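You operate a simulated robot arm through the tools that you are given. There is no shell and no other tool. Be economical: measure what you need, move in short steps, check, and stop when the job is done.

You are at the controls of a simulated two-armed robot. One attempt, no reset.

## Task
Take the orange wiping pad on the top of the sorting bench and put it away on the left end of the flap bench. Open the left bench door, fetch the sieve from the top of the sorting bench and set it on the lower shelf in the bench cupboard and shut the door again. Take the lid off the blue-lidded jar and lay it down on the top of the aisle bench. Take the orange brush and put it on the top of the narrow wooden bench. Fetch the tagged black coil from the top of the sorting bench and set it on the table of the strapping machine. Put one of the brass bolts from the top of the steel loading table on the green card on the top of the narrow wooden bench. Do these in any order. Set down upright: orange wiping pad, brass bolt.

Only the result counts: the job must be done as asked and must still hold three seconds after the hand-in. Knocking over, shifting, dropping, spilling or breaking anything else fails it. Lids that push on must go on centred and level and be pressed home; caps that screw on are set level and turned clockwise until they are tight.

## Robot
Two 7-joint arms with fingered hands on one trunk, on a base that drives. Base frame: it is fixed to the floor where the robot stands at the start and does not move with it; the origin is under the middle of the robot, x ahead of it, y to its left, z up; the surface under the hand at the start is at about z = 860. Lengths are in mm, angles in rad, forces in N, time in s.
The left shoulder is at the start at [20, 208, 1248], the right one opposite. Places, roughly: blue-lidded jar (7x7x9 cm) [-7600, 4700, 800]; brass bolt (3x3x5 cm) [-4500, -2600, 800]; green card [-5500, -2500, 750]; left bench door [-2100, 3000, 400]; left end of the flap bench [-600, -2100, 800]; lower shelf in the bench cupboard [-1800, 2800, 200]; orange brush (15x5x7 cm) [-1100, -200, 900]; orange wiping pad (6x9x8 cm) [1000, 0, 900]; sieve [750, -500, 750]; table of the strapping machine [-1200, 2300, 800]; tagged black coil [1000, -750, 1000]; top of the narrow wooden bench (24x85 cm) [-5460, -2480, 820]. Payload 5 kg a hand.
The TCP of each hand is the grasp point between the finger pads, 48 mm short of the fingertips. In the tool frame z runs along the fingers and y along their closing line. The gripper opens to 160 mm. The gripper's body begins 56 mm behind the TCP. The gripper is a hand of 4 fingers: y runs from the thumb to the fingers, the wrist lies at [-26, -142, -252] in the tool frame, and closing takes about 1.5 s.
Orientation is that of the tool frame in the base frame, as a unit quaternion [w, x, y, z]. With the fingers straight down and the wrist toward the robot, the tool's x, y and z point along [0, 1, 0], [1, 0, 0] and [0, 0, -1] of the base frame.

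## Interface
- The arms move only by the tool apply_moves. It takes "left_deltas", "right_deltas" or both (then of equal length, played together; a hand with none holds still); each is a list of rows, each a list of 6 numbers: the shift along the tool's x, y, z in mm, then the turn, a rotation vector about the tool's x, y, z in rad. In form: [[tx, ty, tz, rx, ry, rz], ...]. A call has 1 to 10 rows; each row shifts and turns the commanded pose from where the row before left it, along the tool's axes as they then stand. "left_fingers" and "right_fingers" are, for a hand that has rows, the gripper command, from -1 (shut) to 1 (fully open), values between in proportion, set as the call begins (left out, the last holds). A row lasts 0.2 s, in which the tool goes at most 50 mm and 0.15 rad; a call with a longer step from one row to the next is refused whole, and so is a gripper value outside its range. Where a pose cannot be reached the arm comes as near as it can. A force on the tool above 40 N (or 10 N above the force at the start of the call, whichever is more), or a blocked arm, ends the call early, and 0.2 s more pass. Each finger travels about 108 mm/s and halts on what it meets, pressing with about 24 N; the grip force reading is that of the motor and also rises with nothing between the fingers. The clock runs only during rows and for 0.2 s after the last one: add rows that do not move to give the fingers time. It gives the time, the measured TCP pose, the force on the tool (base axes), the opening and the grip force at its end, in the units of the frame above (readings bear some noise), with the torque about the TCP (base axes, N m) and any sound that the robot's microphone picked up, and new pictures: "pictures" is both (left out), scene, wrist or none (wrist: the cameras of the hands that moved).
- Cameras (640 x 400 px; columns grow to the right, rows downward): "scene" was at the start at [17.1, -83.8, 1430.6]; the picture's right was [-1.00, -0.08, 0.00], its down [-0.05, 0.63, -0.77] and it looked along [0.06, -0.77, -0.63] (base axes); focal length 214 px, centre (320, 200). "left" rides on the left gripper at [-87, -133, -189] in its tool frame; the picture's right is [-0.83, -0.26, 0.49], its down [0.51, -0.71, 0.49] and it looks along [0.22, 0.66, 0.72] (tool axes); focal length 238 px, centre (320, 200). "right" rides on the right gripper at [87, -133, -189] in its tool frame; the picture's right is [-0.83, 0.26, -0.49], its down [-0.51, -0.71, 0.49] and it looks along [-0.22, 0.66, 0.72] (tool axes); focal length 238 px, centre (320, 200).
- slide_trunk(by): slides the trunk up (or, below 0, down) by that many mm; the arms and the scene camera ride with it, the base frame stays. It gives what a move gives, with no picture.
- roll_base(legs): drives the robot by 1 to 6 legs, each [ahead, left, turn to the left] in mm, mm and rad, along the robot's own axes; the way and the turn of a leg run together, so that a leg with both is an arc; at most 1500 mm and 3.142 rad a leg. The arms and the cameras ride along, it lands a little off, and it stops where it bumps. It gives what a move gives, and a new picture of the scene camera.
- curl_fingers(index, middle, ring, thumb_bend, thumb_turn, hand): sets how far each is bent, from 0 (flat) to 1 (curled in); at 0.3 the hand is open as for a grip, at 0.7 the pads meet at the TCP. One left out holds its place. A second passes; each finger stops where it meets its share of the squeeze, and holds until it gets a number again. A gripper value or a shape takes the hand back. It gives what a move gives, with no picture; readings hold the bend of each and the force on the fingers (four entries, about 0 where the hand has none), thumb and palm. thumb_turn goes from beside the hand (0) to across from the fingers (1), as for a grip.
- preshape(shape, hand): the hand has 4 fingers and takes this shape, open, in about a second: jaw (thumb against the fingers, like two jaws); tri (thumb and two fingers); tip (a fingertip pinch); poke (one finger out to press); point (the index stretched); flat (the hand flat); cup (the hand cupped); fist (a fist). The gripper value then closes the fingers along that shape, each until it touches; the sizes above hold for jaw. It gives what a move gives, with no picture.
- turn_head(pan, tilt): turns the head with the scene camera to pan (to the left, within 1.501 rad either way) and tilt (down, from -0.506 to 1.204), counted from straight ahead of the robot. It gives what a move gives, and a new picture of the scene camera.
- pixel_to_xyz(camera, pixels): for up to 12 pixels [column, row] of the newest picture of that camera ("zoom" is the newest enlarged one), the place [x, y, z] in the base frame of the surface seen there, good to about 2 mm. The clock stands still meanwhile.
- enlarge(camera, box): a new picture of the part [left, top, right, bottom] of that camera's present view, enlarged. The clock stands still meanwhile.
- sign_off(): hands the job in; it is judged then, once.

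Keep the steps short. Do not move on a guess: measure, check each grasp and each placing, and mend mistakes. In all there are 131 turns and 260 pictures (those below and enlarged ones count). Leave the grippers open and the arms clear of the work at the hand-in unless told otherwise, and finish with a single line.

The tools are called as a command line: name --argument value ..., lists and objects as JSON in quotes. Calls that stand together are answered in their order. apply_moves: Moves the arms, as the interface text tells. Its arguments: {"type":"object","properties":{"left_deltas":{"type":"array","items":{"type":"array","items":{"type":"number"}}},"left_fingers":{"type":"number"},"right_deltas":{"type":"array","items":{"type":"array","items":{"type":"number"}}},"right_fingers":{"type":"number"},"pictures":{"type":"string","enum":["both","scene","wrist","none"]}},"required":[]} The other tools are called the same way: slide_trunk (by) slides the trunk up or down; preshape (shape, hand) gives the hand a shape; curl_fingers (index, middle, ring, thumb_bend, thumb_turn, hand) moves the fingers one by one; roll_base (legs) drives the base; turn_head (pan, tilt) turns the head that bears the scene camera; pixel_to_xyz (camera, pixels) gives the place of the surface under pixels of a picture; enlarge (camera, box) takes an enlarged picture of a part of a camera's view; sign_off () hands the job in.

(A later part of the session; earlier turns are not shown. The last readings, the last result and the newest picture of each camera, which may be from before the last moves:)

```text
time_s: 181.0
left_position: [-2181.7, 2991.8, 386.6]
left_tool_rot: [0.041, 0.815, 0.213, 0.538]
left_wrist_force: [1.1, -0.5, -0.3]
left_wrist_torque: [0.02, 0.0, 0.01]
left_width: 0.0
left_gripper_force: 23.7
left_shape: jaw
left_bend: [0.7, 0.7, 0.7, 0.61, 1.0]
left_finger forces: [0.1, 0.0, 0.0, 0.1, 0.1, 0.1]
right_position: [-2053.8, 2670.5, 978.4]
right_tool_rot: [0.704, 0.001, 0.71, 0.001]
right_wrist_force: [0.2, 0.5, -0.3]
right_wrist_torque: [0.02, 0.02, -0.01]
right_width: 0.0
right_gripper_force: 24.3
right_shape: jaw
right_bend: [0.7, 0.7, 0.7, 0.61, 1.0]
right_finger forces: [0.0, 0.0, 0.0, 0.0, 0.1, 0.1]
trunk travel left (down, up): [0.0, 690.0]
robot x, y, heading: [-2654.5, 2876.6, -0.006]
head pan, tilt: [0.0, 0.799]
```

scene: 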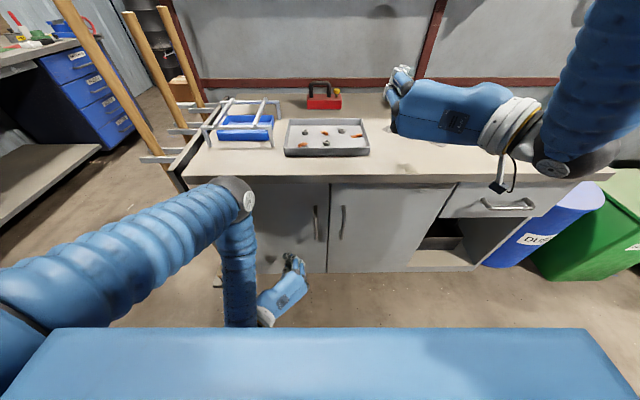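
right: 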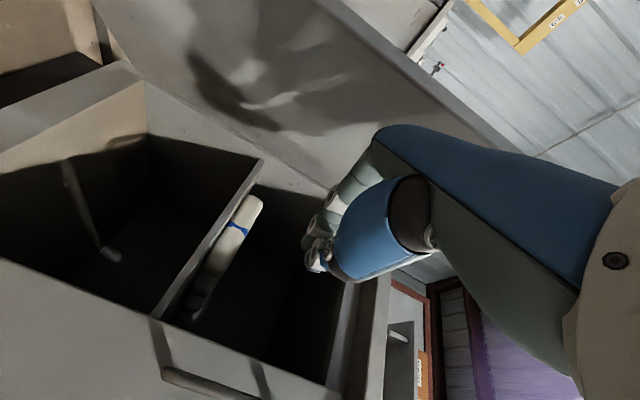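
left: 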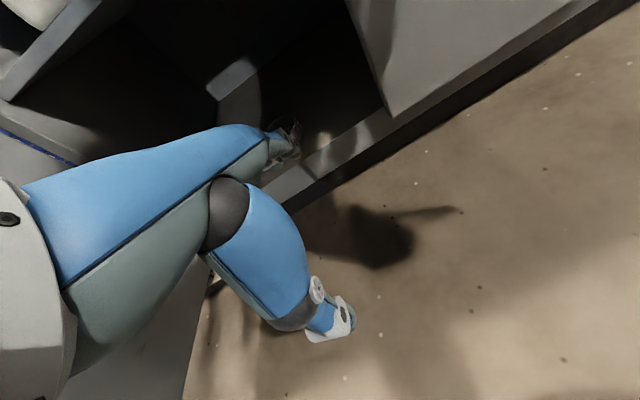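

The door is nearly shut. I press the rest with the arm in small steps until the force rises.

apply_moves --left_deltas '[[5, 4.7, 13.4, 0, 0, 0], [5, 4.7, 13.4, 0, 0, 0], [5, 4.7, 13.4, 0, 0, 0], [5, 4.7, 13.4, 0, 0, 0], [5, 4.7, 13.4, 0, 0, 0], [0, 0, 0, 0, 0, 0]]' --pictures "scene"

enlarge --camera "scene" --box '[240, 170, 400, 280]'

pixel_to_xyz --camera "scene" --pixels '[[325, 245], [333, 245], [325, 265], [333, 265], [290, 240], [370, 250], [316, 220], [342, 220]]'

```text
time_s: 182.1
left_position: [-2129.4, 2985.5, 382.1]
left_tool_rot: [0.043, 0.82, 0.212, 0.531]
left_wrist_force: [-16.1, -0.3, 4.9]
left_wrist_torque: [0.14, -0.66, 0.29]
left_width: 0.2
left_gripper_force: 23.8
left_shape: jaw
left_bend: [0.7, 0.7, 0.7, 0.61, 1.0]
left_finger forces: [0.0, 0.1, 11.8, 0.0, 0.0, 0.0]
right_position: [-2055.0, 2671.1, 978.2]
right_tool_rot: [0.705, 0.001, 0.709, 0.002]
right_wrist_force: [1.7, 0.0, -0.5]
right_wrist_torque: [0.02, -0.03, 0.0]
right_width: 0.1
right_gripper_force: 23.9
right_shape: jaw
right_bend: [0.7, 0.7, 0.7, 0.61, 1.0]
right_finger forces: [0.1, 0.0, 0.1, 0.1, 0.0, 0.1]
trunk travel left (down, up): [0.0, 690.0]
robot x, y, heading: [-2656.5, 2875.3, -0.012]
head pan, tilt: [0.0, 0.799]
stopped in row 5 (left hand): the force on the tool passed its limit at 49 N (the readings are from after the stop); the commanded pose is now the measured one
```

scene: 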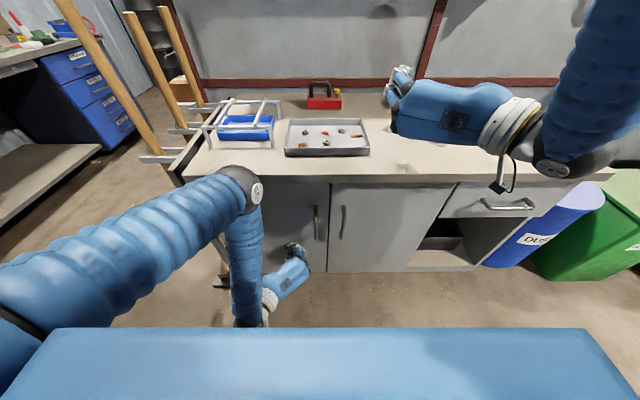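

```text
3.64 times, centred on (320, 225) of scene
```

zoom: 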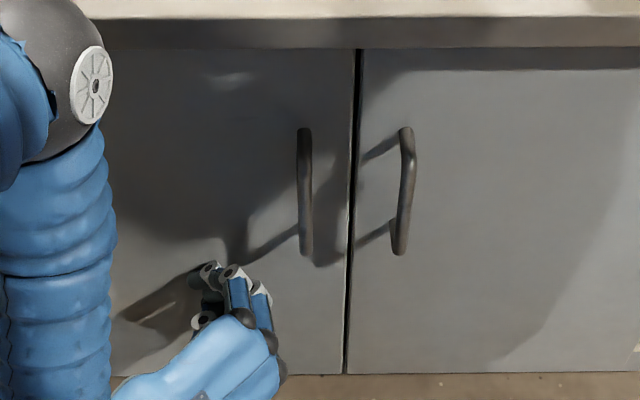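

```text
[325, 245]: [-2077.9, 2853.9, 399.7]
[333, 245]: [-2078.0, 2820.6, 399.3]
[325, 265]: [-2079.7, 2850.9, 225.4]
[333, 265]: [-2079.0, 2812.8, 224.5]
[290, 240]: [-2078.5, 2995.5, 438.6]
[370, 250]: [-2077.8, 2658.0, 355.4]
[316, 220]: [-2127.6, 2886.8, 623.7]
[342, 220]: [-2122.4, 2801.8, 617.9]
```

The door is flush at x=-2078, the same as the right door: shut. I back away, raise the trunk, and bring both hands back to fingers-down.

roll_base --legs '[[-420, 0, 0]]'

slide_trunk --by 400

apply_moves --left_deltas '[[0, 0, 0, 0.0813, -0.0691, -0.0862], [0, 0, 0, 0.0813, -0.0691, -0.0862], [0, 0, 0, 0.0813, -0.0691, -0.0862], [0, 0, 0, 0.0813, -0.0691, -0.0862], [0, 0, 0, 0.0813, -0.0691, -0.0862], [0, 0, 0, 0.0813, -0.0691, -0.0862], [0, 0, 0, 0.0813, -0.0691, -0.0862]]' --right_deltas '[[0, 0, 0, 0.0863, 0.0863, 0.0863], [0, 0, 0, 0.0863, 0.0863, 0.0863], [0, 0, 0, 0.0863, 0.0863, 0.0863], [0, 0, 0, 0.0863, 0.0863, 0.0863], [0, 0, 0, 0.0863, 0.0863, 0.0863], [0, 0, 0, 0.0863, 0.0863, 0.0863], [0, 0, 0, 0.0863, 0.0863, 0.0863]]' --left_fingers 1 --right_fingers 1 --pictures "none"

apply_moves --left_deltas '[[0, 0, 0, 0.0813, -0.0691, -0.0862], [0, 0, 0, 0.0813, -0.0691, -0.0862], [0, 0, 0, 0.0813, -0.0691, -0.0862], [0, 0, 0, 0.0813, -0.0691, -0.0862], [0, 0, 0, 0, 0, 0], [0, 0, 0, 0, 0, 0], [0, 0, 0, 0, 0, 0]]' --right_deltas '[[0, 0, 0, 0.0863, 0.0863, 0.0863], [0, 0, 0, 0.0863, 0.0863, 0.0863], [0, 0, 0, 0.0863, 0.0863, 0.0863], [0, 0, 0, 0.0863, 0.0863, 0.0863], [0, 0, 0, 0.0863, 0.0863, 0.0863], [0, 0, 0, 0.0863, 0.0863, 0.0863], [0, 0, 0, 0.0863, 0.0863, 0.0863]]' --pictures "none"

turn_head --pan -1.45 --tilt 0.45

```text
time_s: 184.7
left_position: [-2545.7, 2987.2, 383.9]
left_tool_rot: [0.043, 0.819, 0.21, 0.533]
left_wrist_force: [0.1, -1.1, 1.1]
left_wrist_torque: [-0.03, 0.05, 0.03]
left_width: 0.0
left_gripper_force: 24.2
left_shape: jaw
left_bend: [0.7, 0.7, 0.7, 0.61, 1.0]
left_finger forces: [0.1, 0.0, 0.0, 0.0, 0.1, 0.0]
right_position: [-2476.1, 2669.7, 977.8]
right_tool_rot: [0.704, 0.003, 0.71, 0.0]
right_wrist_force: [0.4, -0.2, 0.4]
right_wrist_torque: [0.01, 0.05, 0.01]
right_width: 0.3
right_gripper_force: 23.9
right_shape: jaw
right_bend: [0.7, 0.7, 0.7, 0.61, 1.0]
right_finger forces: [0.0, 0.0, 0.0, 0.1, 0.0, 0.0]
trunk travel left (down, up): [0.0, 690.0]
robot x, y, heading: [-3076.1, 2880.9, -0.006]
head pan, tilt: [0.0, 0.799]
```

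scene: 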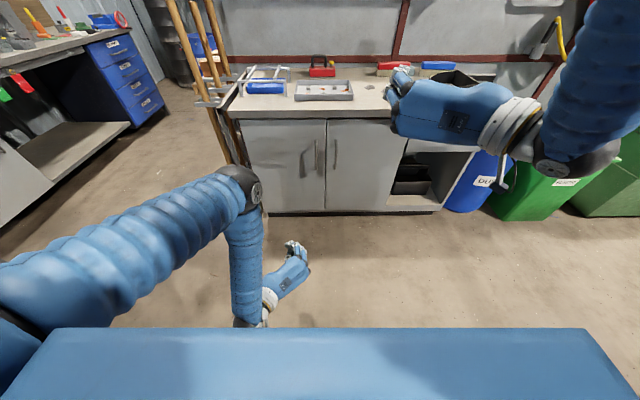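

```text
time_s: 188.5
left_position: [-2545.1, 2985.5, 783.0]
left_tool_rot: [0.044, 0.819, 0.209, 0.532]
left_wrist_force: [0.7, -0.1, 0.5]
left_wrist_torque: [-0.01, 0.03, 0.01]
left_width: 0.0
left_gripper_force: 24.2
left_shape: jaw
left_bend: [0.7, 0.7, 0.7, 0.61, 1.0]
left_finger forces: [0.0, 0.0, 0.0, 0.1, 0.0, 0.1]
right_position: [-2473.9, 2669.3, 1377.8]
right_tool_rot: [0.704, 0.003, 0.71, 0.0]
right_wrist_force: [0.4, 0.8, 0.7]
right_wrist_torque: [0.02, -0.02, -0.02]
right_width: 0.1
right_gripper_force: 23.9
right_shape: jaw
right_bend: [0.7, 0.7, 0.7, 0.61, 1.0]
right_finger forces: [0.0, 0.0, 0.0, 0.0, 0.0, 0.0]
trunk travel left (down, up): [-400.0, 290.0]
robot x, y, heading: [-3073.3, 2875.8, -0.006]
head pan, tilt: [0.0, 0.799]
```

```text
time_s: 190.1
left_position: [-2544.8, 2984.9, 783.2]
left_tool_rot: [0.017, 0.801, 0.56, 0.21]
left_wrist_force: [-0.1, 0.3, 0.6]
left_wrist_torque: [-0.01, -0.09, 0.01]
left_width: 159.8
left_gripper_force: 0.0
left_shape: jaw
left_bend: [0.3, 0.3, 0.3, 0.3, 0.97]
left_finger forces: [0.0, 0.0, 0.0, 0.1, 0.1, 0.1]
right_position: [-2439.5, 2656.7, 1358.1]
right_tool_rot: [0.405, 0.411, 0.817, -0.002]
right_wrist_force: [-0.3, -0.1, 0.4]
right_wrist_torque: [-0.01, -0.02, -0.02]
right_width: 159.8
right_gripper_force: 0.0
right_shape: jaw
right_bend: [0.3, 0.3, 0.3, 0.3, 0.98]
right_finger forces: [0.0, 0.0, 0.0, 0.0, 0.1, 0.0]
right hand out of reach, approached as far as the arm can: row 1, 2, 6, 7
trunk travel left (down, up): [-400.0, 290.0]
robot x, y, heading: [-3071.0, 2877.9, -0.009]
head pan, tilt: [0.0, 0.799]
```

```text
time_s: 191.7
left_position: [-2545.2, 2981.8, 784.2]
left_tool_rot: [0.0, 0.708, 0.706, 0.002]
left_wrist_force: [-0.4, -2.6, 0.4]
left_wrist_torque: [0.32, 0.04, 0.06]
left_width: 159.9
left_gripper_force: 0.1
left_shape: jaw
left_bend: [0.3, 0.3, 0.3, 0.3, 0.97]
left_finger forces: [0.1, 0.0, 0.0, 0.0, 0.1, 0.0]
right_position: [-2429.5, 2648.7, 1346.3]
right_tool_rot: [-0.004, 0.708, 0.706, 0.0]
right_wrist_force: [-0.4, -2.3, -0.4]
right_wrist_torque: [0.31, 0.0, 0.06]
right_width: 160.0
right_gripper_force: 0.0
right_shape: jaw
right_bend: [0.3, 0.3, 0.3, 0.3, 0.97]
right_finger forces: [0.1, 0.1, 0.0, 0.0, 0.0, 0.0]
right hand out of reach, approached as far as the arm can: row 1, 2
trunk travel left (down, up): [-400.0, 290.0]
robot x, y, heading: [-3075.0, 2878.6, -0.01]
head pan, tilt: [0.0, 0.799]
```

```text
time_s: 193.3
left_position: [-2544.5, 2985.9, 784.2]
left_tool_rot: [0.002, 0.708, 0.706, 0.002]
left_wrist_force: [-0.2, -0.4, -0.7]
left_wrist_torque: [0.02, -0.01, 0.02]
left_width: 160.0
left_gripper_force: 0.0
left_shape: jaw
left_bend: [0.3, 0.3, 0.3, 0.3, 0.97]
left_finger forces: [0.1, 0.0, 0.1, 0.0, 0.1, 0.1]
right_position: [-2428.3, 2653.2, 1346.4]
right_tool_rot: [-0.001, 0.707, 0.707, -0.001]
right_wrist_force: [-0.7, -0.6, -0.2]
right_wrist_torque: [0.03, 0.0, 0.01]
right_width: 159.8
right_gripper_force: 0.1
right_shape: jaw
right_bend: [0.3, 0.3, 0.3, 0.3, 0.97]
right_finger forces: [0.1, 0.0, 0.0, 0.1, 0.0, 0.0]
trunk travel left (down, up): [-400.0, 290.0]
robot x, y, heading: [-3076.3, 2878.2, -0.006]
head pan, tilt: [-1.45, 0.45]
```

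scene: 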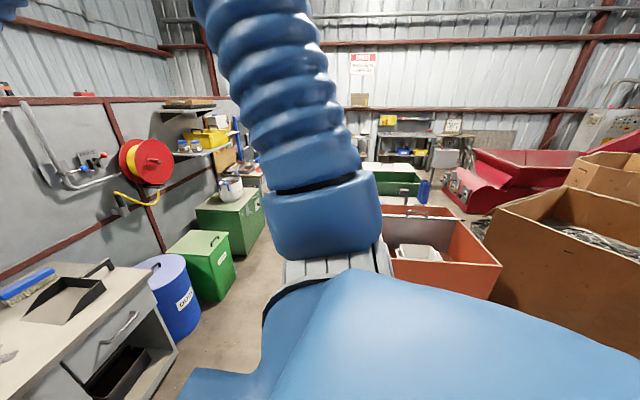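

The route south runs between the green boxes at left and the orange bin. I measure that gap and raise the left hand.

pixel_to_xyz --camera "scene" --pixels '[[410, 280], [385, 215], [395, 180], [365, 175], [230, 295], [262, 240], [260, 195], [415, 195], [200, 250], [490, 230], [390, 150], [345, 105]]'

apply_moves --left_deltas '[[0, 0, -45, 0, 0, 0], [0, 0, -45, 0, 0, 0], [0, 0, -45, 0, 0, 0], [0, 0, -45, 0, 0, 0], [0, 0, -45, 0, 0, 0], [0, 0, -45, 0, 0, 0], [0, 0, -45, 0, 0, 0], [0, 0, -45, 0, 0, 0], [0, 0, -45, 0, 0, 0]]' --pictures "none"

```text
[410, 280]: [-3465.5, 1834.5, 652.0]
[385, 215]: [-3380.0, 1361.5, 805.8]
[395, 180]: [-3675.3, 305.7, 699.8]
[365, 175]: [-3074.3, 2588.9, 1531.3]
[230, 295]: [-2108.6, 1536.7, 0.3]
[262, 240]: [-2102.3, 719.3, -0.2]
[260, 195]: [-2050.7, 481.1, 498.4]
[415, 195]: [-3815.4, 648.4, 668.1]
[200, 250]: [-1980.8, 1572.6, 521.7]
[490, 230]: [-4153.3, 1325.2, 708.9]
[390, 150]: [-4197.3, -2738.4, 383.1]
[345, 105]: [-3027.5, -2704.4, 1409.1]
```

```text
time_s: 195.3
left_position: [-2549.6, 2987.0, 1190.1]
left_tool_rot: [0.0, 0.708, 0.707, 0.002]
left_wrist_force: [-1.2, -0.6, -0.3]
left_wrist_torque: [-0.01, -0.23, 0.05]
left_width: 160.0
left_gripper_force: 0.0
left_shape: jaw
left_bend: [0.3, 0.3, 0.3, 0.3, 0.97]
left_finger forces: [0.0, 0.0, 0.0, 0.1, 0.0, 0.0]
right_position: [-2432.0, 2651.4, 1349.2]
right_tool_rot: [-0.001, 0.708, 0.706, 0.0]
right_wrist_force: [-1.2, -0.4, 0.5]
right_wrist_torque: [0.04, -0.11, 0.03]
right_width: 159.9
right_gripper_force: 0.1
right_shape: jaw
right_bend: [0.3, 0.3, 0.3, 0.3, 0.97]
right_finger forces: [0.0, 0.1, 0.0, 0.0, 0.0, 0.1]
trunk travel left (down, up): [-400.0, 290.0]
robot x, y, heading: [-3076.7, 2880.5, -0.009]
head pan, tilt: [-1.45, 0.45]
```

The gap runs from x=-3380 to x=-2100. I turn right to face -y, centre at x≈-2740, and drive south 3 m.

roll_base --legs '[[0, 0, -1.562], [0, 336, 0], [1500, 0, 0], [1500, 0, 0]]'

turn_head --pan 0.7 --tilt 0.45

turn_head --pan -0.6 --tilt 0.45

```text
time_s: 215.2
left_position: [-2580.9, -627.4, 1188.9]
left_tool_rot: [0.001, 1.0, 0.013, 0.0]
left_wrist_force: [0.0, -0.3, 0.1]
left_wrist_torque: [0.03, 0.01, 0.03]
left_width: 160.0
left_gripper_force: 0.0
left_shape: jaw
left_bend: [0.3, 0.3, 0.3, 0.3, 0.97]
left_finger forces: [0.1, 0.0, 0.1, 0.1, 0.0, 0.0]
right_position: [-2912.9, -755.3, 1346.8]
right_tool_rot: [-0.003, 1.0, 0.013, 0.0]
right_wrist_force: [1.0, 0.2, 0.2]
right_wrist_torque: [0.01, 0.02, -0.02]
right_width: 160.2
right_gripper_force: 0.1
right_shape: jaw
right_bend: [0.3, 0.3, 0.3, 0.3, 0.97]
right_finger forces: [0.0, 0.0, 0.0, 0.1, 0.0, 0.0]
trunk travel left (down, up): [-400.0, 290.0]
robot x, y, heading: [-2707.0, -107.0, -1.552]
head pan, tilt: [-1.45, 0.45]
```

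scene: 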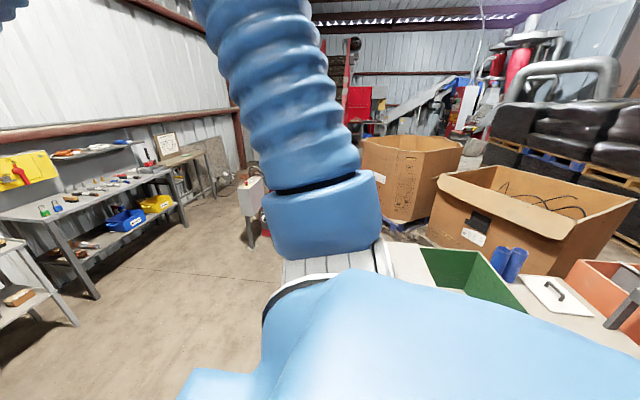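

```text
time_s: 217.2
left_position: [-2581.9, -628.0, 1190.1]
left_tool_rot: [0.001, 1.0, 0.012, 0.0]
left_wrist_force: [-0.7, -0.2, 0.2]
left_wrist_torque: [-0.01, -0.02, 0.01]
left_width: 159.9
left_gripper_force: 0.1
left_shape: jaw
left_bend: [0.3, 0.3, 0.3, 0.3, 0.97]
left_finger forces: [0.1, 0.1, 0.0, 0.0, 0.1, 0.0]
right_position: [-2912.5, -754.7, 1347.5]
right_tool_rot: [-0.003, 1.0, 0.012, -0.001]
right_wrist_force: [0.0, -0.1, 0.6]
right_wrist_torque: [0.0, 0.02, 0.0]
right_width: 160.0
right_gripper_force: 0.1
right_shape: jaw
right_bend: [0.3, 0.3, 0.3, 0.3, 0.97]
right_finger forces: [0.0, 0.1, 0.0, 0.0, 0.0, 0.0]
trunk travel left (down, up): [-400.0, 290.0]
robot x, y, heading: [-2700.6, -106.9, -1.549]
head pan, tilt: [0.7, 0.45]
```

scene: 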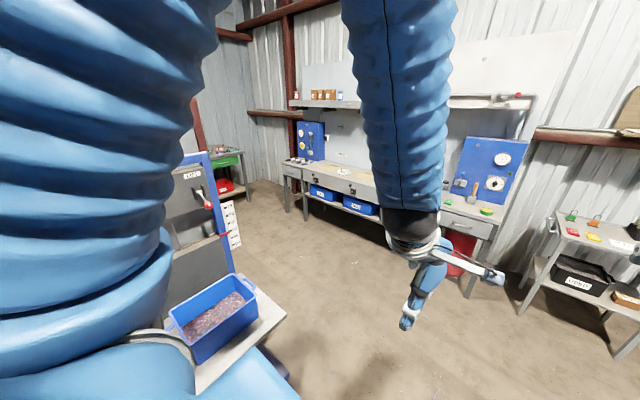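

```text
time_s: 218.7
left_position: [-2581.6, -628.6, 1189.6]
left_tool_rot: [0.002, 1.0, 0.011, 0.0]
left_wrist_force: [0.3, -0.3, -0.5]
left_wrist_torque: [0.03, -0.01, -0.01]
left_width: 159.9
left_gripper_force: 0.1
left_shape: jaw
left_bend: [0.3, 0.3, 0.3, 0.3, 0.97]
left_finger forces: [0.0, 0.1, 0.0, 0.0, 0.0, 0.1]
right_position: [-2912.5, -753.7, 1346.1]
right_tool_rot: [-0.003, 1.0, 0.012, -0.001]
right_wrist_force: [0.7, 0.0, 0.2]
right_wrist_torque: [0.0, 0.0, 0.0]
right_width: 159.7
right_gripper_force: 0.0
right_shape: jaw
right_bend: [0.3, 0.3, 0.3, 0.3, 0.97]
right_finger forces: [0.0, 0.1, 0.1, 0.0, 0.1, 0.0]
trunk travel left (down, up): [-400.0, 290.0]
robot x, y, heading: [-2701.7, -106.0, -1.55]
head pan, tilt: [-0.6, 0.45]
```

scene: 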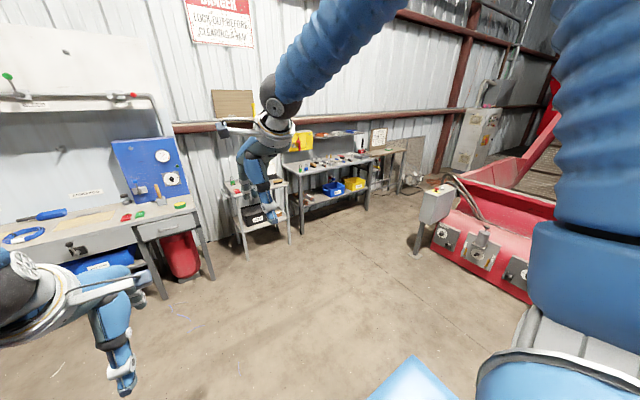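

South wall benches are visible. I turn the head back left to measure the gap to the sorting-bench side and the long bench's left end.

turn_head --pan 0.9 --tilt 0.4

pixel_to_xyz --camera "scene" --pixels '[[340, 190], [365, 180], [330, 140], [400, 215], [330, 230], [280, 290], [245, 230], [255, 180], [230, 170], [300, 200], [480, 245], [390, 185]]'

```text
time_s: 220.3
left_position: [-2581.9, -628.2, 1189.4]
left_tool_rot: [0.002, 1.0, 0.011, 0.0]
left_wrist_force: [-0.3, -0.7, 0.5]
left_wrist_torque: [-0.04, 0.0, 0.01]
left_width: 159.7
left_gripper_force: 0.2
left_shape: jaw
left_bend: [0.3, 0.3, 0.3, 0.3, 0.97]
left_finger forces: [0.0, 0.0, 0.1, 0.0, 0.0, 0.0]
right_position: [-2913.3, -754.6, 1346.4]
right_tool_rot: [-0.003, 1.0, 0.013, 0.0]
right_wrist_force: [-0.4, 0.2, 1.3]
right_wrist_torque: [-0.01, 0.02, -0.01]
right_width: 160.1
right_gripper_force: 0.2
right_shape: jaw
right_bend: [0.3, 0.3, 0.3, 0.3, 0.97]
right_finger forces: [0.1, 0.0, 0.1, 0.0, 0.1, 0.1]
trunk travel left (down, up): [-400.0, 290.0]
robot x, y, heading: [-2701.6, -104.8, -1.551]
head pan, tilt: [0.901, 0.4]
```

scene: 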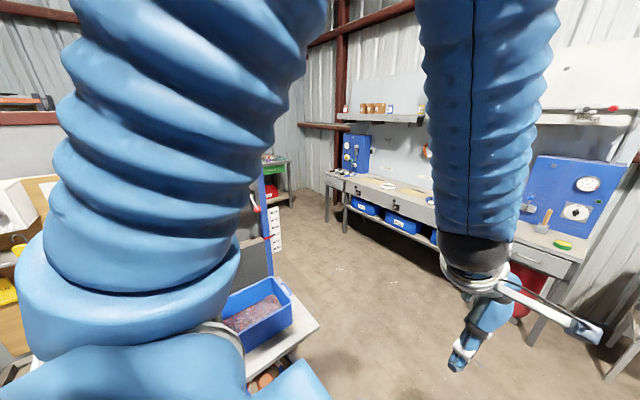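

```text
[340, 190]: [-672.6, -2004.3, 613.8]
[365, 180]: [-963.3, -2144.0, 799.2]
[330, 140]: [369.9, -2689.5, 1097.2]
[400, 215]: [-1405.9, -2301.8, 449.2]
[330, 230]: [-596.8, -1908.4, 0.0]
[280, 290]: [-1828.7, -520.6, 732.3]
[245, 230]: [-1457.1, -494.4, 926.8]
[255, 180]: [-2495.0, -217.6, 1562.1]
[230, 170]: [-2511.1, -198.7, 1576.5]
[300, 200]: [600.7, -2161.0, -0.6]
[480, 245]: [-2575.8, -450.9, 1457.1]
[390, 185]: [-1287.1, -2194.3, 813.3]
```

The gap between the partition end and the flap bench is about 1.3 m. I drive through at y≈-1250 to the sorting bench.

roll_base --legs '[[1150, 0, 0], [0, 0, 1.551], [1350, 0, 0], [1330, 0, 0], [0, 1000, 0]]'

turn_head --pan 0.3 --tilt 0.65

```text
time_s: 247.4
left_position: [519.7, -141.9, 1188.8]
left_tool_rot: [0.001, 0.71, 0.705, 0.001]
left_wrist_force: [0.1, -0.8, -0.1]
left_wrist_torque: [-0.07, 0.0, 0.0]
left_width: 160.0
left_gripper_force: 0.0
left_shape: jaw
left_bend: [0.3, 0.3, 0.3, 0.3, 0.97]
left_finger forces: [0.0, 0.0, 0.0, 0.0, 0.0, 0.1]
right_position: [635.0, -477.4, 1347.3]
right_tool_rot: [-0.002, 0.709, 0.705, -0.001]
right_wrist_force: [-0.6, 0.5, 0.1]
right_wrist_torque: [-0.04, 0.02, -0.03]
right_width: 160.0
right_gripper_force: 0.1
right_shape: jaw
right_bend: [0.3, 0.3, 0.3, 0.3, 0.97]
right_finger forces: [0.0, 0.0, 0.0, 0.0, 0.0, 0.0]
trunk travel left (down, up): [-400.0, 290.0]
robot x, y, heading: [-5.9, -253.0, -0.01]
head pan, tilt: [0.901, 0.4]
```

scene: 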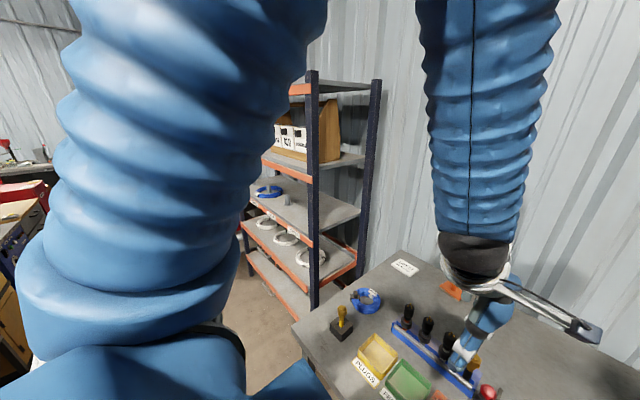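

```text
time_s: 248.4
left_position: [519.5, -142.8, 1190.0]
left_tool_rot: [0.002, 0.71, 0.704, 0.001]
left_wrist_force: [0.1, 0.1, -0.6]
left_wrist_torque: [0.0, 0.0, -0.01]
left_width: 160.0
left_gripper_force: 0.1
left_shape: jaw
left_bend: [0.3, 0.3, 0.3, 0.3, 0.97]
left_finger forces: [0.0, 0.0, 0.1, 0.0, 0.0, 0.0]
right_position: [635.7, -479.1, 1347.3]
right_tool_rot: [-0.002, 0.71, 0.705, -0.001]
right_wrist_force: [0.2, 0.4, 0.3]
right_wrist_torque: [-0.02, -0.01, 0.0]
right_width: 159.8
right_gripper_force: 0.0
right_shape: jaw
right_bend: [0.3, 0.3, 0.3, 0.3, 0.97]
right_finger forces: [0.0, 0.0, 0.0, 0.1, 0.1, 0.0]
trunk travel left (down, up): [-400.0, 290.0]
robot x, y, heading: [-8.3, -252.9, -0.013]
head pan, tilt: [0.3, 0.649]
```

scene: 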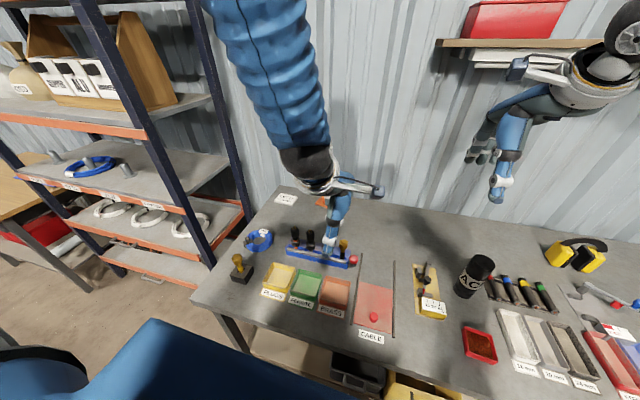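

I measure the bench's front edge so that I can come a little closer, and lower the trunk by 150.

pixel_to_xyz --camera "scene" --pixels '[[222, 312], [300, 340], [320, 202], [285, 198], [345, 250], [320, 240]]'

slide_trunk --by -150

```text
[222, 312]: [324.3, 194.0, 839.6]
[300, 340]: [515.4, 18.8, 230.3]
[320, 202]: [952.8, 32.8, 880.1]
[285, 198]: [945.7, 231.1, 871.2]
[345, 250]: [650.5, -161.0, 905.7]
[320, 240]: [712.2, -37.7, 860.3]
```

```text
time_s: 250.1
left_position: [520.7, -143.6, 1040.1]
left_tool_rot: [0.002, 0.71, 0.705, 0.002]
left_wrist_force: [-0.3, 1.1, 1.0]
left_wrist_torque: [-0.02, -0.01, 0.01]
left_width: 160.1
left_gripper_force: 0.1
left_shape: jaw
left_bend: [0.3, 0.3, 0.3, 0.3, 0.97]
left_finger forces: [0.1, 0.0, 0.0, 0.0, 0.0, 0.0]
right_position: [635.7, -477.8, 1197.1]
right_tool_rot: [-0.002, 0.709, 0.705, 0.0]
right_wrist_force: [-0.3, 0.3, -0.1]
right_wrist_torque: [-0.01, -0.01, -0.01]
right_width: 159.9
right_gripper_force: 0.0
right_shape: jaw
right_bend: [0.3, 0.3, 0.3, 0.3, 0.97]
right_finger forces: [0.0, 0.1, 0.1, 0.0, 0.0, 0.0]
trunk travel left (down, up): [-250.0, 440.0]
robot x, y, heading: [-6.6, -250.5, -0.012]
head pan, tilt: [0.3, 0.649]
```

The edge is at x=324. I go 30 mm ahead and bring the left hand over the pad.

roll_base --legs '[[30, 0, 0.01]]'

apply_moves --left_deltas '[[15, 40, -3, 0, 0, 0], [15, 40, -3, 0, 0, 0], [15, 40, -3, 0, 0, 0], [15, 40, -3, 0, 0, 0], [15, 40, -3, 0, 0, 0], [15, 40, 0, 0, 0, 0], [15, 40, 0, 0, 0, 0], [15, 40, 0, 0, 0, 0], [15, 40, 0, 0, 0, 0], [15, 40, 0, 0, 0, 0]]' --pictures "both"

enlarge --camera "scene" --box '[240, 120, 400, 240]'

```text
time_s: 251.0
left_position: [548.9, -138.6, 1038.5]
left_tool_rot: [0.001, 0.707, 0.707, 0.001]
left_wrist_force: [0.1, 0.9, -0.4]
left_wrist_torque: [-0.04, 0.09, -0.01]
left_width: 160.0
left_gripper_force: 0.1
left_shape: jaw
left_bend: [0.3, 0.3, 0.3, 0.3, 0.97]
left_finger forces: [0.1, 0.0, 0.0, 0.0, 0.1, 0.0]
right_position: [667.0, -470.9, 1194.1]
right_tool_rot: [-0.002, 0.706, 0.708, -0.002]
right_wrist_force: [0.8, -0.4, -0.4]
right_wrist_torque: [0.0, 0.13, 0.02]
right_width: 160.0
right_gripper_force: 0.1
right_shape: jaw
right_bend: [0.3, 0.3, 0.3, 0.3, 0.97]
right_finger forces: [0.1, 0.0, 0.0, 0.1, 0.1, 0.1]
trunk travel left (down, up): [-250.0, 440.0]
robot x, y, heading: [19.5, -248.3, -0.001]
head pan, tilt: [0.3, 0.649]
```

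scene: 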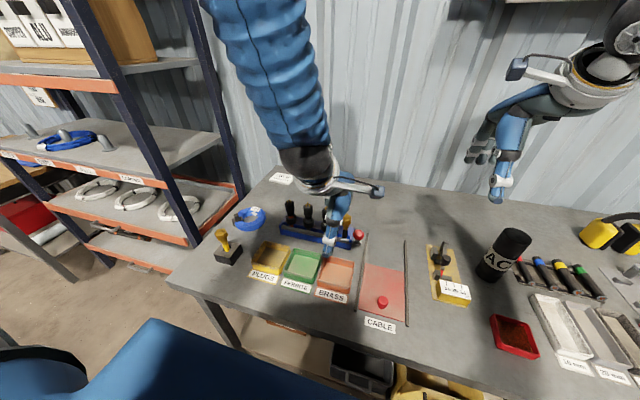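

```text
time_s: 253.2
left_position: [951.6, 12.8, 1055.3]
left_tool_rot: [0.0, 0.706, 0.709, 0.001]
left_wrist_force: [0.3, -0.7, -0.9]
left_wrist_torque: [-0.06, 0.07, 0.0]
left_width: 159.8
left_gripper_force: 0.1
left_shape: jaw
left_bend: [0.3, 0.3, 0.3, 0.3, 0.97]
left_finger forces: [0.1, 0.0, 0.0, 0.0, 0.0, 0.1]
right_position: [667.3, -470.8, 1195.0]
right_tool_rot: [-0.003, 0.706, 0.708, -0.002]
right_wrist_force: [0.8, 1.5, 0.0]
right_wrist_torque: [-0.04, 0.08, -0.02]
right_width: 159.7
right_gripper_force: 0.0
right_shape: jaw
right_bend: [0.3, 0.3, 0.3, 0.3, 0.97]
right_finger forces: [0.1, 0.0, 0.1, 0.0, 0.0, 0.0]
trunk travel left (down, up): [-250.0, 440.0]
robot x, y, heading: [19.9, -250.6, -0.001]
head pan, tilt: [0.3, 0.649]
```

scene: 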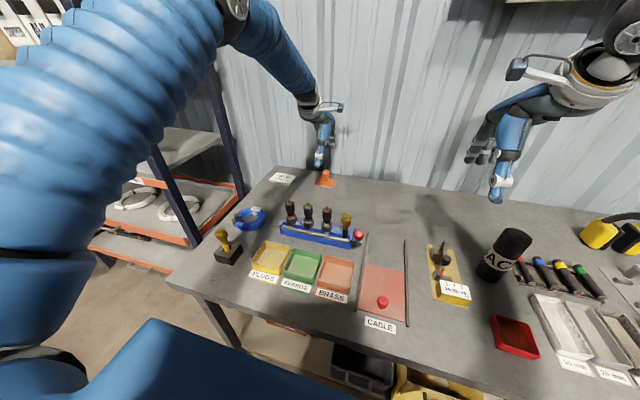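
left: 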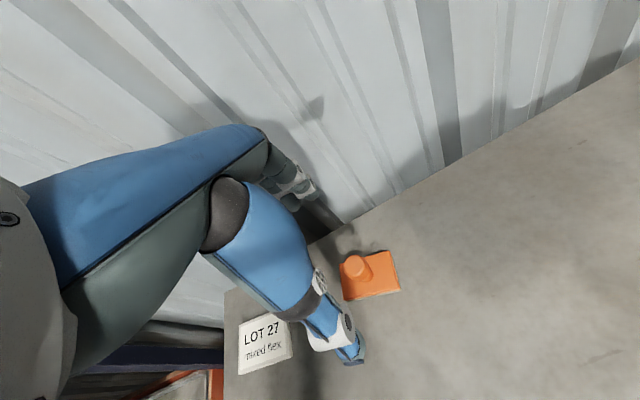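

```text
3.33 times, centred on (320, 180) of scene
```

zoom: 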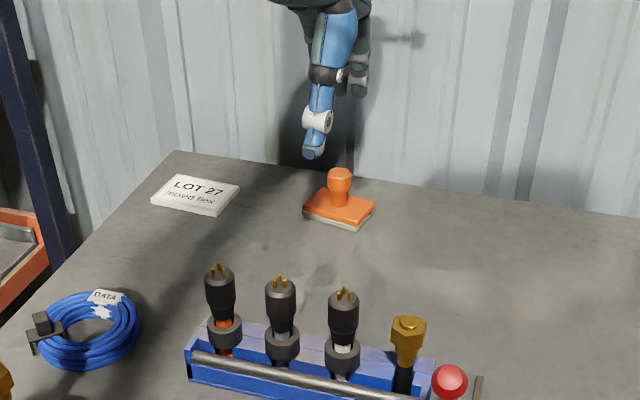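

I measure the knob, the block and the wall behind it.

pixel_to_xyz --camera "left" --pixels '[[355, 263], [346, 298], [398, 286], [388, 253], [372, 290], [340, 225], [345, 200], [310, 195], [345, 210]]'

pixel_to_xyz --camera "zoom" --pixels '[[340, 172], [340, 188], [304, 212], [358, 228], [374, 205], [340, 215], [313, 155], [300, 130]]'

```text
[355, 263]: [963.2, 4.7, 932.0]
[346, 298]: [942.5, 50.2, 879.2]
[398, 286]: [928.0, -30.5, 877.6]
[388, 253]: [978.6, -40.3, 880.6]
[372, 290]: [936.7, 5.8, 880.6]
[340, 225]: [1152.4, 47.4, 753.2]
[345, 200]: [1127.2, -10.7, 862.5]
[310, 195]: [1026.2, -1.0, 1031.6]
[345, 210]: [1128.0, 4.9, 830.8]
```

```text
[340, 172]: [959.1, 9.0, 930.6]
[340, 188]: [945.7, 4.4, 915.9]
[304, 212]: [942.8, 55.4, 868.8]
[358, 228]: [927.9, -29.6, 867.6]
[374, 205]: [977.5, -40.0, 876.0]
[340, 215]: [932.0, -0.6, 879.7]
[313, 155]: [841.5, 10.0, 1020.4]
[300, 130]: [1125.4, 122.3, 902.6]
```

The knob is at [961,6], top z=932, the block top at z=880. I centre over it and go down to z≈937, partly closed.

apply_moves --left_deltas '[[-6, 10, 0, 0, 0, 0], [0, 0, 40, 0, 0, 0], [0, 0, 35, 0, 0, 0], [0, 0, 25, 0, 0, 0], [0, 0, 0, 0, 0, 0]]' --left_fingers 0.2 --pictures "wrist"

enlarge --camera "scene" --box '[270, 120, 390, 210]'

```text
time_s: 254.4
left_position: [957.5, 7.1, 958.8]
left_tool_rot: [0.001, 0.706, 0.708, 0.002]
left_wrist_force: [0.4, -0.2, 0.5]
left_wrist_torque: [0.03, -0.04, 0.04]
left_width: 96.4
left_gripper_force: 0.0
left_shape: jaw
left_bend: [0.73, 0.41, 0.38, 0.65, 1.0]
left_finger forces: [0.1, 0.0, 0.0, 0.1, 0.1, 0.1]
right_position: [664.7, -472.2, 1196.7]
right_tool_rot: [-0.002, 0.706, 0.708, -0.001]
right_wrist_force: [-0.6, -1.0, 0.5]
right_wrist_torque: [0.02, -0.03, 0.01]
right_width: 160.1
right_gripper_force: 0.0
right_shape: jaw
right_bend: [0.3, 0.3, 0.3, 0.3, 0.97]
right_finger forces: [0.0, 0.0, 0.0, 0.0, 0.0, 0.0]
trunk travel left (down, up): [-250.0, 440.0]
robot x, y, heading: [18.4, -247.4, -0.005]
head pan, tilt: [0.3, 0.649]
```

left: 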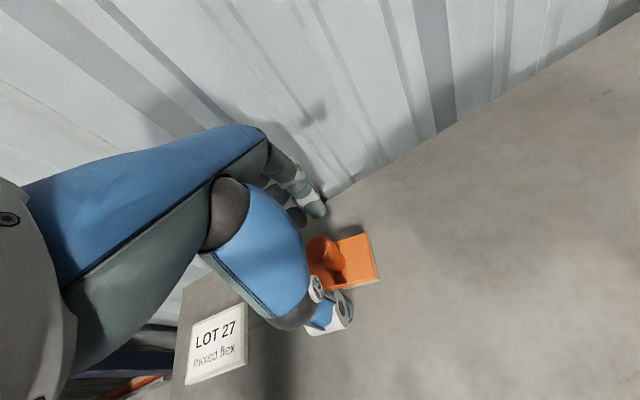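

```text
4.44 times, centred on (330, 165) of scene
```

zoom: 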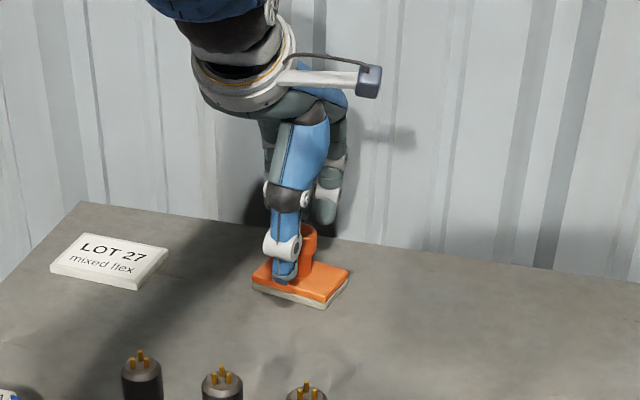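

Knob lies between thumb and fingers. I lower 20 mm and close.

apply_moves --left_deltas '[[0, 2, 20, 0, 0, 0], [0, 0, 0, 0, 0, 0]]' --pictures "none"

apply_moves --left_deltas '[[0, 0, 0, 0, 0, 0], [0, 0, 0, 0, 0, 0], [0, 0, 0, 0, 0, 0], [0, 0, 0, 0, 0, 0], [0, 0, 0, 0, 0, 0], [0, 0, 0, 0, 0, 0]]' --left_fingers -1 --pictures "none"

apply_moves --left_deltas '[[0, 0, -15, 0, 0, 0], [0, 0, -25, 0, 0, 0], [0, 0, 0, 0, 0, 0]]' --pictures "wrist"

enlarge --camera "scene" --box '[270, 120, 390, 210]'

```text
time_s: 255.0
left_position: [958.1, 6.5, 938.3]
left_tool_rot: [0.002, 0.706, 0.708, 0.002]
left_wrist_force: [-0.7, -0.6, 1.6]
left_wrist_torque: [0.03, -0.04, 0.01]
left_width: 96.2
left_gripper_force: 0.0
left_shape: jaw
left_bend: [0.73, 0.41, 0.38, 0.65, 1.0]
left_finger forces: [0.0, 0.0, 0.0, 0.1, 0.0, 0.0]
right_position: [663.9, -472.6, 1196.1]
right_tool_rot: [-0.003, 0.706, 0.708, -0.002]
right_wrist_force: [-0.6, 0.5, 0.6]
right_wrist_torque: [-0.01, -0.07, -0.02]
right_width: 160.1
right_gripper_force: 0.1
right_shape: jaw
right_bend: [0.3, 0.3, 0.3, 0.3, 0.97]
right_finger forces: [0.0, 0.1, 0.0, 0.0, 0.1, 0.0]
trunk travel left (down, up): [-250.0, 440.0]
robot x, y, heading: [19.1, -245.8, -0.003]
head pan, tilt: [0.3, 0.649]
```

```text
time_s: 256.4
left_position: [959.4, 6.8, 938.3]
left_tool_rot: [0.001, 0.706, 0.708, 0.002]
left_wrist_force: [-0.6, 0.1, 0.5]
left_wrist_torque: [0.0, -0.01, 0.03]
left_width: 19.5
left_gripper_force: 24.3
left_shape: jaw
left_bend: [0.72, 0.65, 0.68, 0.75, 1.0]
left_finger forces: [11.9, 5.2, 0.0, 0.0, 18.0, 0.1]
right_position: [666.3, -473.0, 1196.5]
right_tool_rot: [-0.002, 0.707, 0.708, -0.002]
right_wrist_force: [0.2, -1.3, -0.2]
right_wrist_torque: [-0.01, 0.01, 0.03]
right_width: 159.9
right_gripper_force: 0.1
right_shape: jaw
right_bend: [0.3, 0.3, 0.3, 0.3, 0.97]
right_finger forces: [0.0, 0.0, 0.0, 0.0, 0.1, 0.0]
trunk travel left (down, up): [-250.0, 440.0]
robot x, y, heading: [19.2, -250.4, -0.003]
head pan, tilt: [0.3, 0.649]
```

```text
time_s: 257.2
left_position: [959.0, 7.4, 976.4]
left_tool_rot: [0.002, 0.706, 0.708, 0.001]
left_wrist_force: [-0.1, 0.7, -2.0]
left_wrist_torque: [0.01, 0.0, -0.05]
left_width: 19.7
left_gripper_force: 23.9
left_shape: jaw
left_bend: [0.72, 0.65, 0.68, 0.75, 1.0]
left_finger forces: [12.1, 5.2, 0.0, 0.0, 18.1, 0.0]
right_position: [666.3, -471.2, 1196.2]
right_tool_rot: [-0.002, 0.707, 0.707, -0.002]
right_wrist_force: [-0.2, 0.0, -0.1]
right_wrist_torque: [-0.03, 0.08, -0.02]
right_width: 159.9
right_gripper_force: 0.2
right_shape: jaw
right_bend: [0.3, 0.3, 0.3, 0.3, 0.97]
right_finger forces: [0.0, 0.1, 0.0, 0.0, 0.0, 0.0]
trunk travel left (down, up): [-250.0, 440.0]
robot x, y, heading: [21.8, -250.1, -0.003]
head pan, tilt: [0.3, 0.649]
```

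left: 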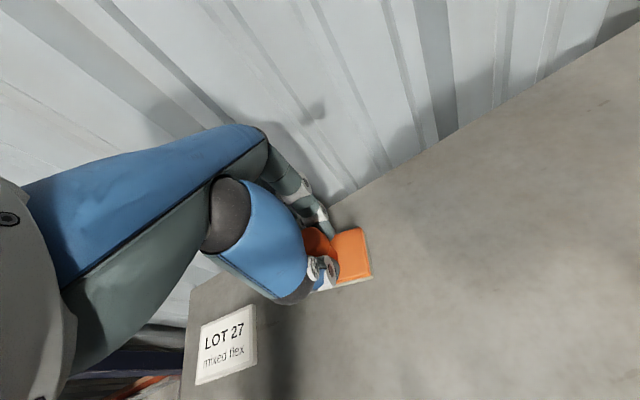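

```text
4.44 times, centred on (330, 165) of scene
```

zoom: 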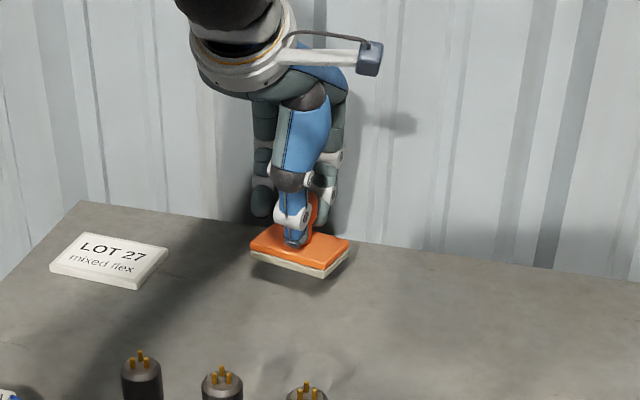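

The pad is held level (2 N). I lift it, draw it in, back off and turn right to face -x for the brush.

apply_moves --left_deltas '[[0, 0, -45, 0, 0, 0], [0, 0, -45, 0, 0, 0], [0, 0, -45, 0, 0, 0], [0, -40, 0, 0, 0, 0], [0, -49, 0, 0, 0, 0], [0, -49, 0, 0, 0, 0], [0, -49, 0, 0, 0, 0], [0, -49, 0, 0, 0, 0], [0, -49, 0, 0, 0, 0], [-30, -30, 0, 0, 0, 0]]' --pictures "none"

roll_base --legs '[[-270, 0, 0], [0, 0, -3.138]]'

turn_head --pan -0.3 --tilt 0.6

```text
time_s: 259.4
left_position: [642.9, -24.3, 1110.3]
left_tool_rot: [0.001, 0.706, 0.708, 0.003]
left_wrist_force: [0.2, -1.1, 0.6]
left_wrist_torque: [0.19, -0.06, 0.03]
left_width: 19.8
left_gripper_force: 24.2
left_shape: jaw
left_bend: [0.72, 0.65, 0.68, 0.75, 1.0]
left_finger forces: [12.1, 5.5, 0.0, 0.0, 17.7, 0.1]
right_position: [664.4, -474.4, 1196.8]
right_tool_rot: [-0.003, 0.707, 0.707, 0.0]
right_wrist_force: [-0.3, -1.1, 0.7]
right_wrist_torque: [0.21, -0.06, 0.05]
right_width: 159.8
right_gripper_force: 0.1
right_shape: jaw
right_bend: [0.3, 0.3, 0.3, 0.3, 0.97]
right_finger forces: [0.0, 0.0, 0.0, 0.1, 0.1, 0.0]
trunk travel left (down, up): [-250.0, 440.0]
robot x, y, heading: [22.3, -246.5, -0.009]
head pan, tilt: [0.3, 0.649]
```

```text
time_s: 268.6
left_position: [-871.4, -482.2, 1110.3]
left_tool_rot: [0.001, 0.713, -0.701, -0.002]
left_wrist_force: [0.1, -0.3, -0.8]
left_wrist_torque: [-0.03, -0.02, 0.03]
left_width: 19.8
left_gripper_force: 23.7
left_shape: jaw
left_bend: [0.72, 0.65, 0.68, 0.75, 1.0]
left_finger forces: [11.7, 5.8, 0.1, 0.0, 16.9, 0.0]
right_position: [-898.5, -33.4, 1196.3]
right_tool_rot: [-0.003, 0.713, -0.701, 0.002]
right_wrist_force: [0.1, 0.2, 0.3]
right_wrist_torque: [0.0, -0.04, 0.04]
right_width: 159.7
right_gripper_force: 0.1
right_shape: jaw
right_bend: [0.3, 0.3, 0.3, 0.3, 0.97]
right_finger forces: [0.0, 0.1, 0.0, 0.1, 0.0, 0.0]
trunk travel left (down, up): [-250.0, 440.0]
robot x, y, heading: [-250.0, -250.4, -3.128]
head pan, tilt: [0.3, 0.649]
```

scene: 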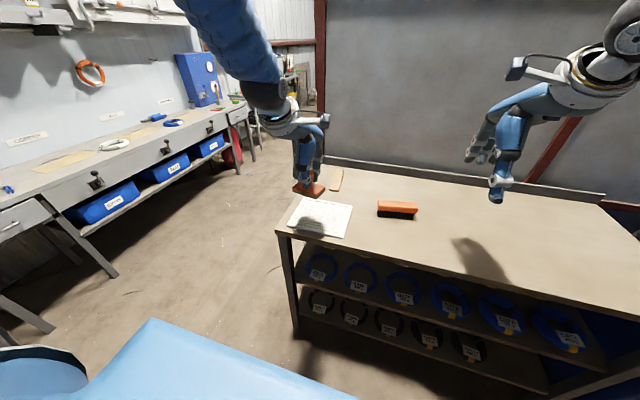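

```text
time_s: 269.6
left_position: [-871.4, -482.5, 1109.6]
left_tool_rot: [0.001, 0.713, -0.701, -0.001]
left_wrist_force: [0.0, -0.2, -0.8]
left_wrist_torque: [0.03, 0.0, 0.01]
left_width: 19.6
left_gripper_force: 23.8
left_shape: jaw
left_bend: [0.72, 0.65, 0.68, 0.75, 1.0]
left_finger forces: [11.8, 5.7, 0.0, 0.1, 17.0, 0.0]
right_position: [-899.5, -34.0, 1197.1]
right_tool_rot: [-0.001, 0.713, -0.701, 0.002]
right_wrist_force: [0.5, 0.0, 0.1]
right_wrist_torque: [-0.03, -0.04, -0.02]
right_width: 160.2
right_gripper_force: 0.1
right_shape: jaw
right_bend: [0.3, 0.3, 0.3, 0.3, 0.97]
right_finger forces: [0.0, 0.0, 0.1, 0.0, 0.0, 0.0]
trunk travel left (down, up): [-250.0, 440.0]
robot x, y, heading: [-247.4, -249.8, -3.131]
head pan, tilt: [-0.3, 0.6]
```

scene: 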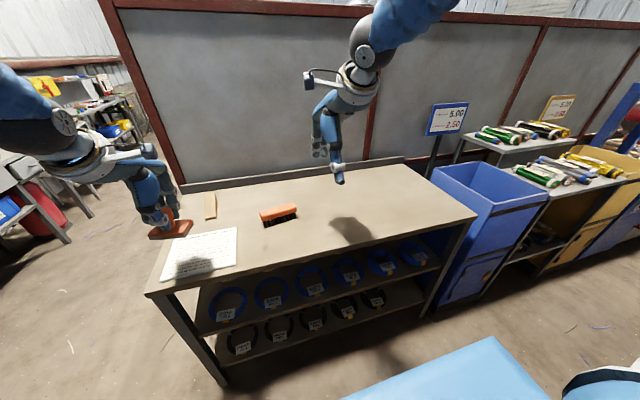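

The brush is at (278,214). I zoom and measure it.

enlarge --camera "scene" --box '[220, 180, 340, 255]'

pixel_to_xyz --camera "scene" --pixels '[[262, 211], [278, 209], [295, 206], [278, 213], [265, 216], [296, 211], [265, 224], [296, 217], [240, 250], [300, 240]]'

```text
5.33 times, centred on (280, 218) of scene
```

zoom: 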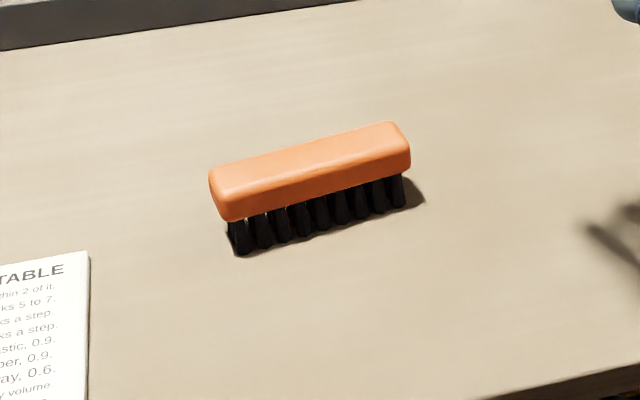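

```text
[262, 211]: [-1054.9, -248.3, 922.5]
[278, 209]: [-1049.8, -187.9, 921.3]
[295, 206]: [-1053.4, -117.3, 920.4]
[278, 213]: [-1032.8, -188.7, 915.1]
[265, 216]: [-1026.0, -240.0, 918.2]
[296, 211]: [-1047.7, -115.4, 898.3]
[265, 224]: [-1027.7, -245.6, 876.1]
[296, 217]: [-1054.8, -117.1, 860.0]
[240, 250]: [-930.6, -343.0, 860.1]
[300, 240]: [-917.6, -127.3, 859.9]
```

The brush centre is about [-1050,-183], top z=921, its axis turned about 9° from y. I bring the right hand over it with a small yaw.

apply_moves --right_deltas '[[28, 28, 28, 0, 0, 0], [28, 28, 28, 0, 0, 0], [28, 28, 28, 0, 0, 0], [28, 28, 28, 0, 0, 0], [28, 28, 28, 0, 0, 0], [9, 11, 20, 0, 0, 0], [0, 0, 0, 0, 0, -0.14], [0, 0, 35, 0, 0, 0], [0, 0, 0, 0, 0, 0]]' --right_fingers 0.3 --pictures "wrist"

enlarge --camera "scene" --box '[200, 130, 360, 250]'

```text
time_s: 271.6
left_position: [-871.0, -481.9, 1111.0]
left_tool_rot: [0.003, 0.714, -0.701, -0.001]
left_wrist_force: [1.0, 1.1, -0.5]
left_wrist_torque: [-0.08, 0.06, 0.03]
left_width: 19.6
left_gripper_force: 24.1
left_shape: jaw
left_bend: [0.72, 0.65, 0.68, 0.75, 1.0]
left_finger forces: [11.7, 5.7, 0.1, 0.0, 16.8, 0.1]
right_position: [-1044.5, -185.2, 1001.8]
right_tool_rot: [-0.002, 0.76, -0.65, 0.002]
right_wrist_force: [0.4, 0.5, 0.7]
right_wrist_torque: [-0.1, 0.1, 0.01]
right_width: 104.2
right_gripper_force: 0.0
right_shape: jaw
right_bend: [0.28, 0.39, 0.36, 0.62, 1.0]
right_finger forces: [0.0, 0.1, 0.1, 0.0, 0.0, 0.0]
trunk travel left (down, up): [-250.0, 440.0]
robot x, y, heading: [-250.6, -251.8, -3.127]
head pan, tilt: [-0.3, 0.6]
```

right: 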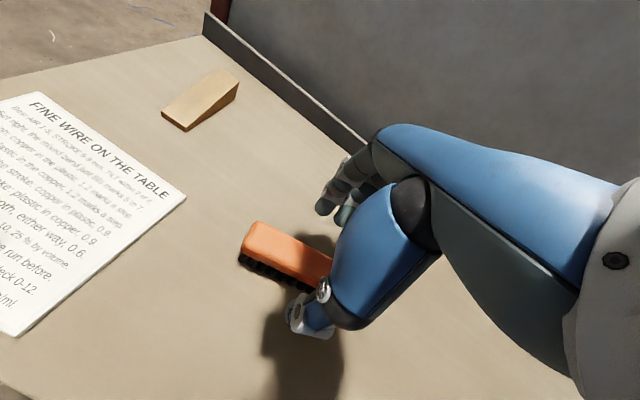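

```text
3.33 times, centred on (280, 190) of scene
```

zoom: 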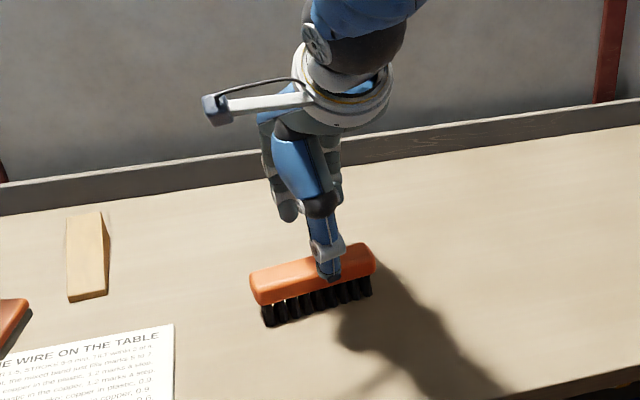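

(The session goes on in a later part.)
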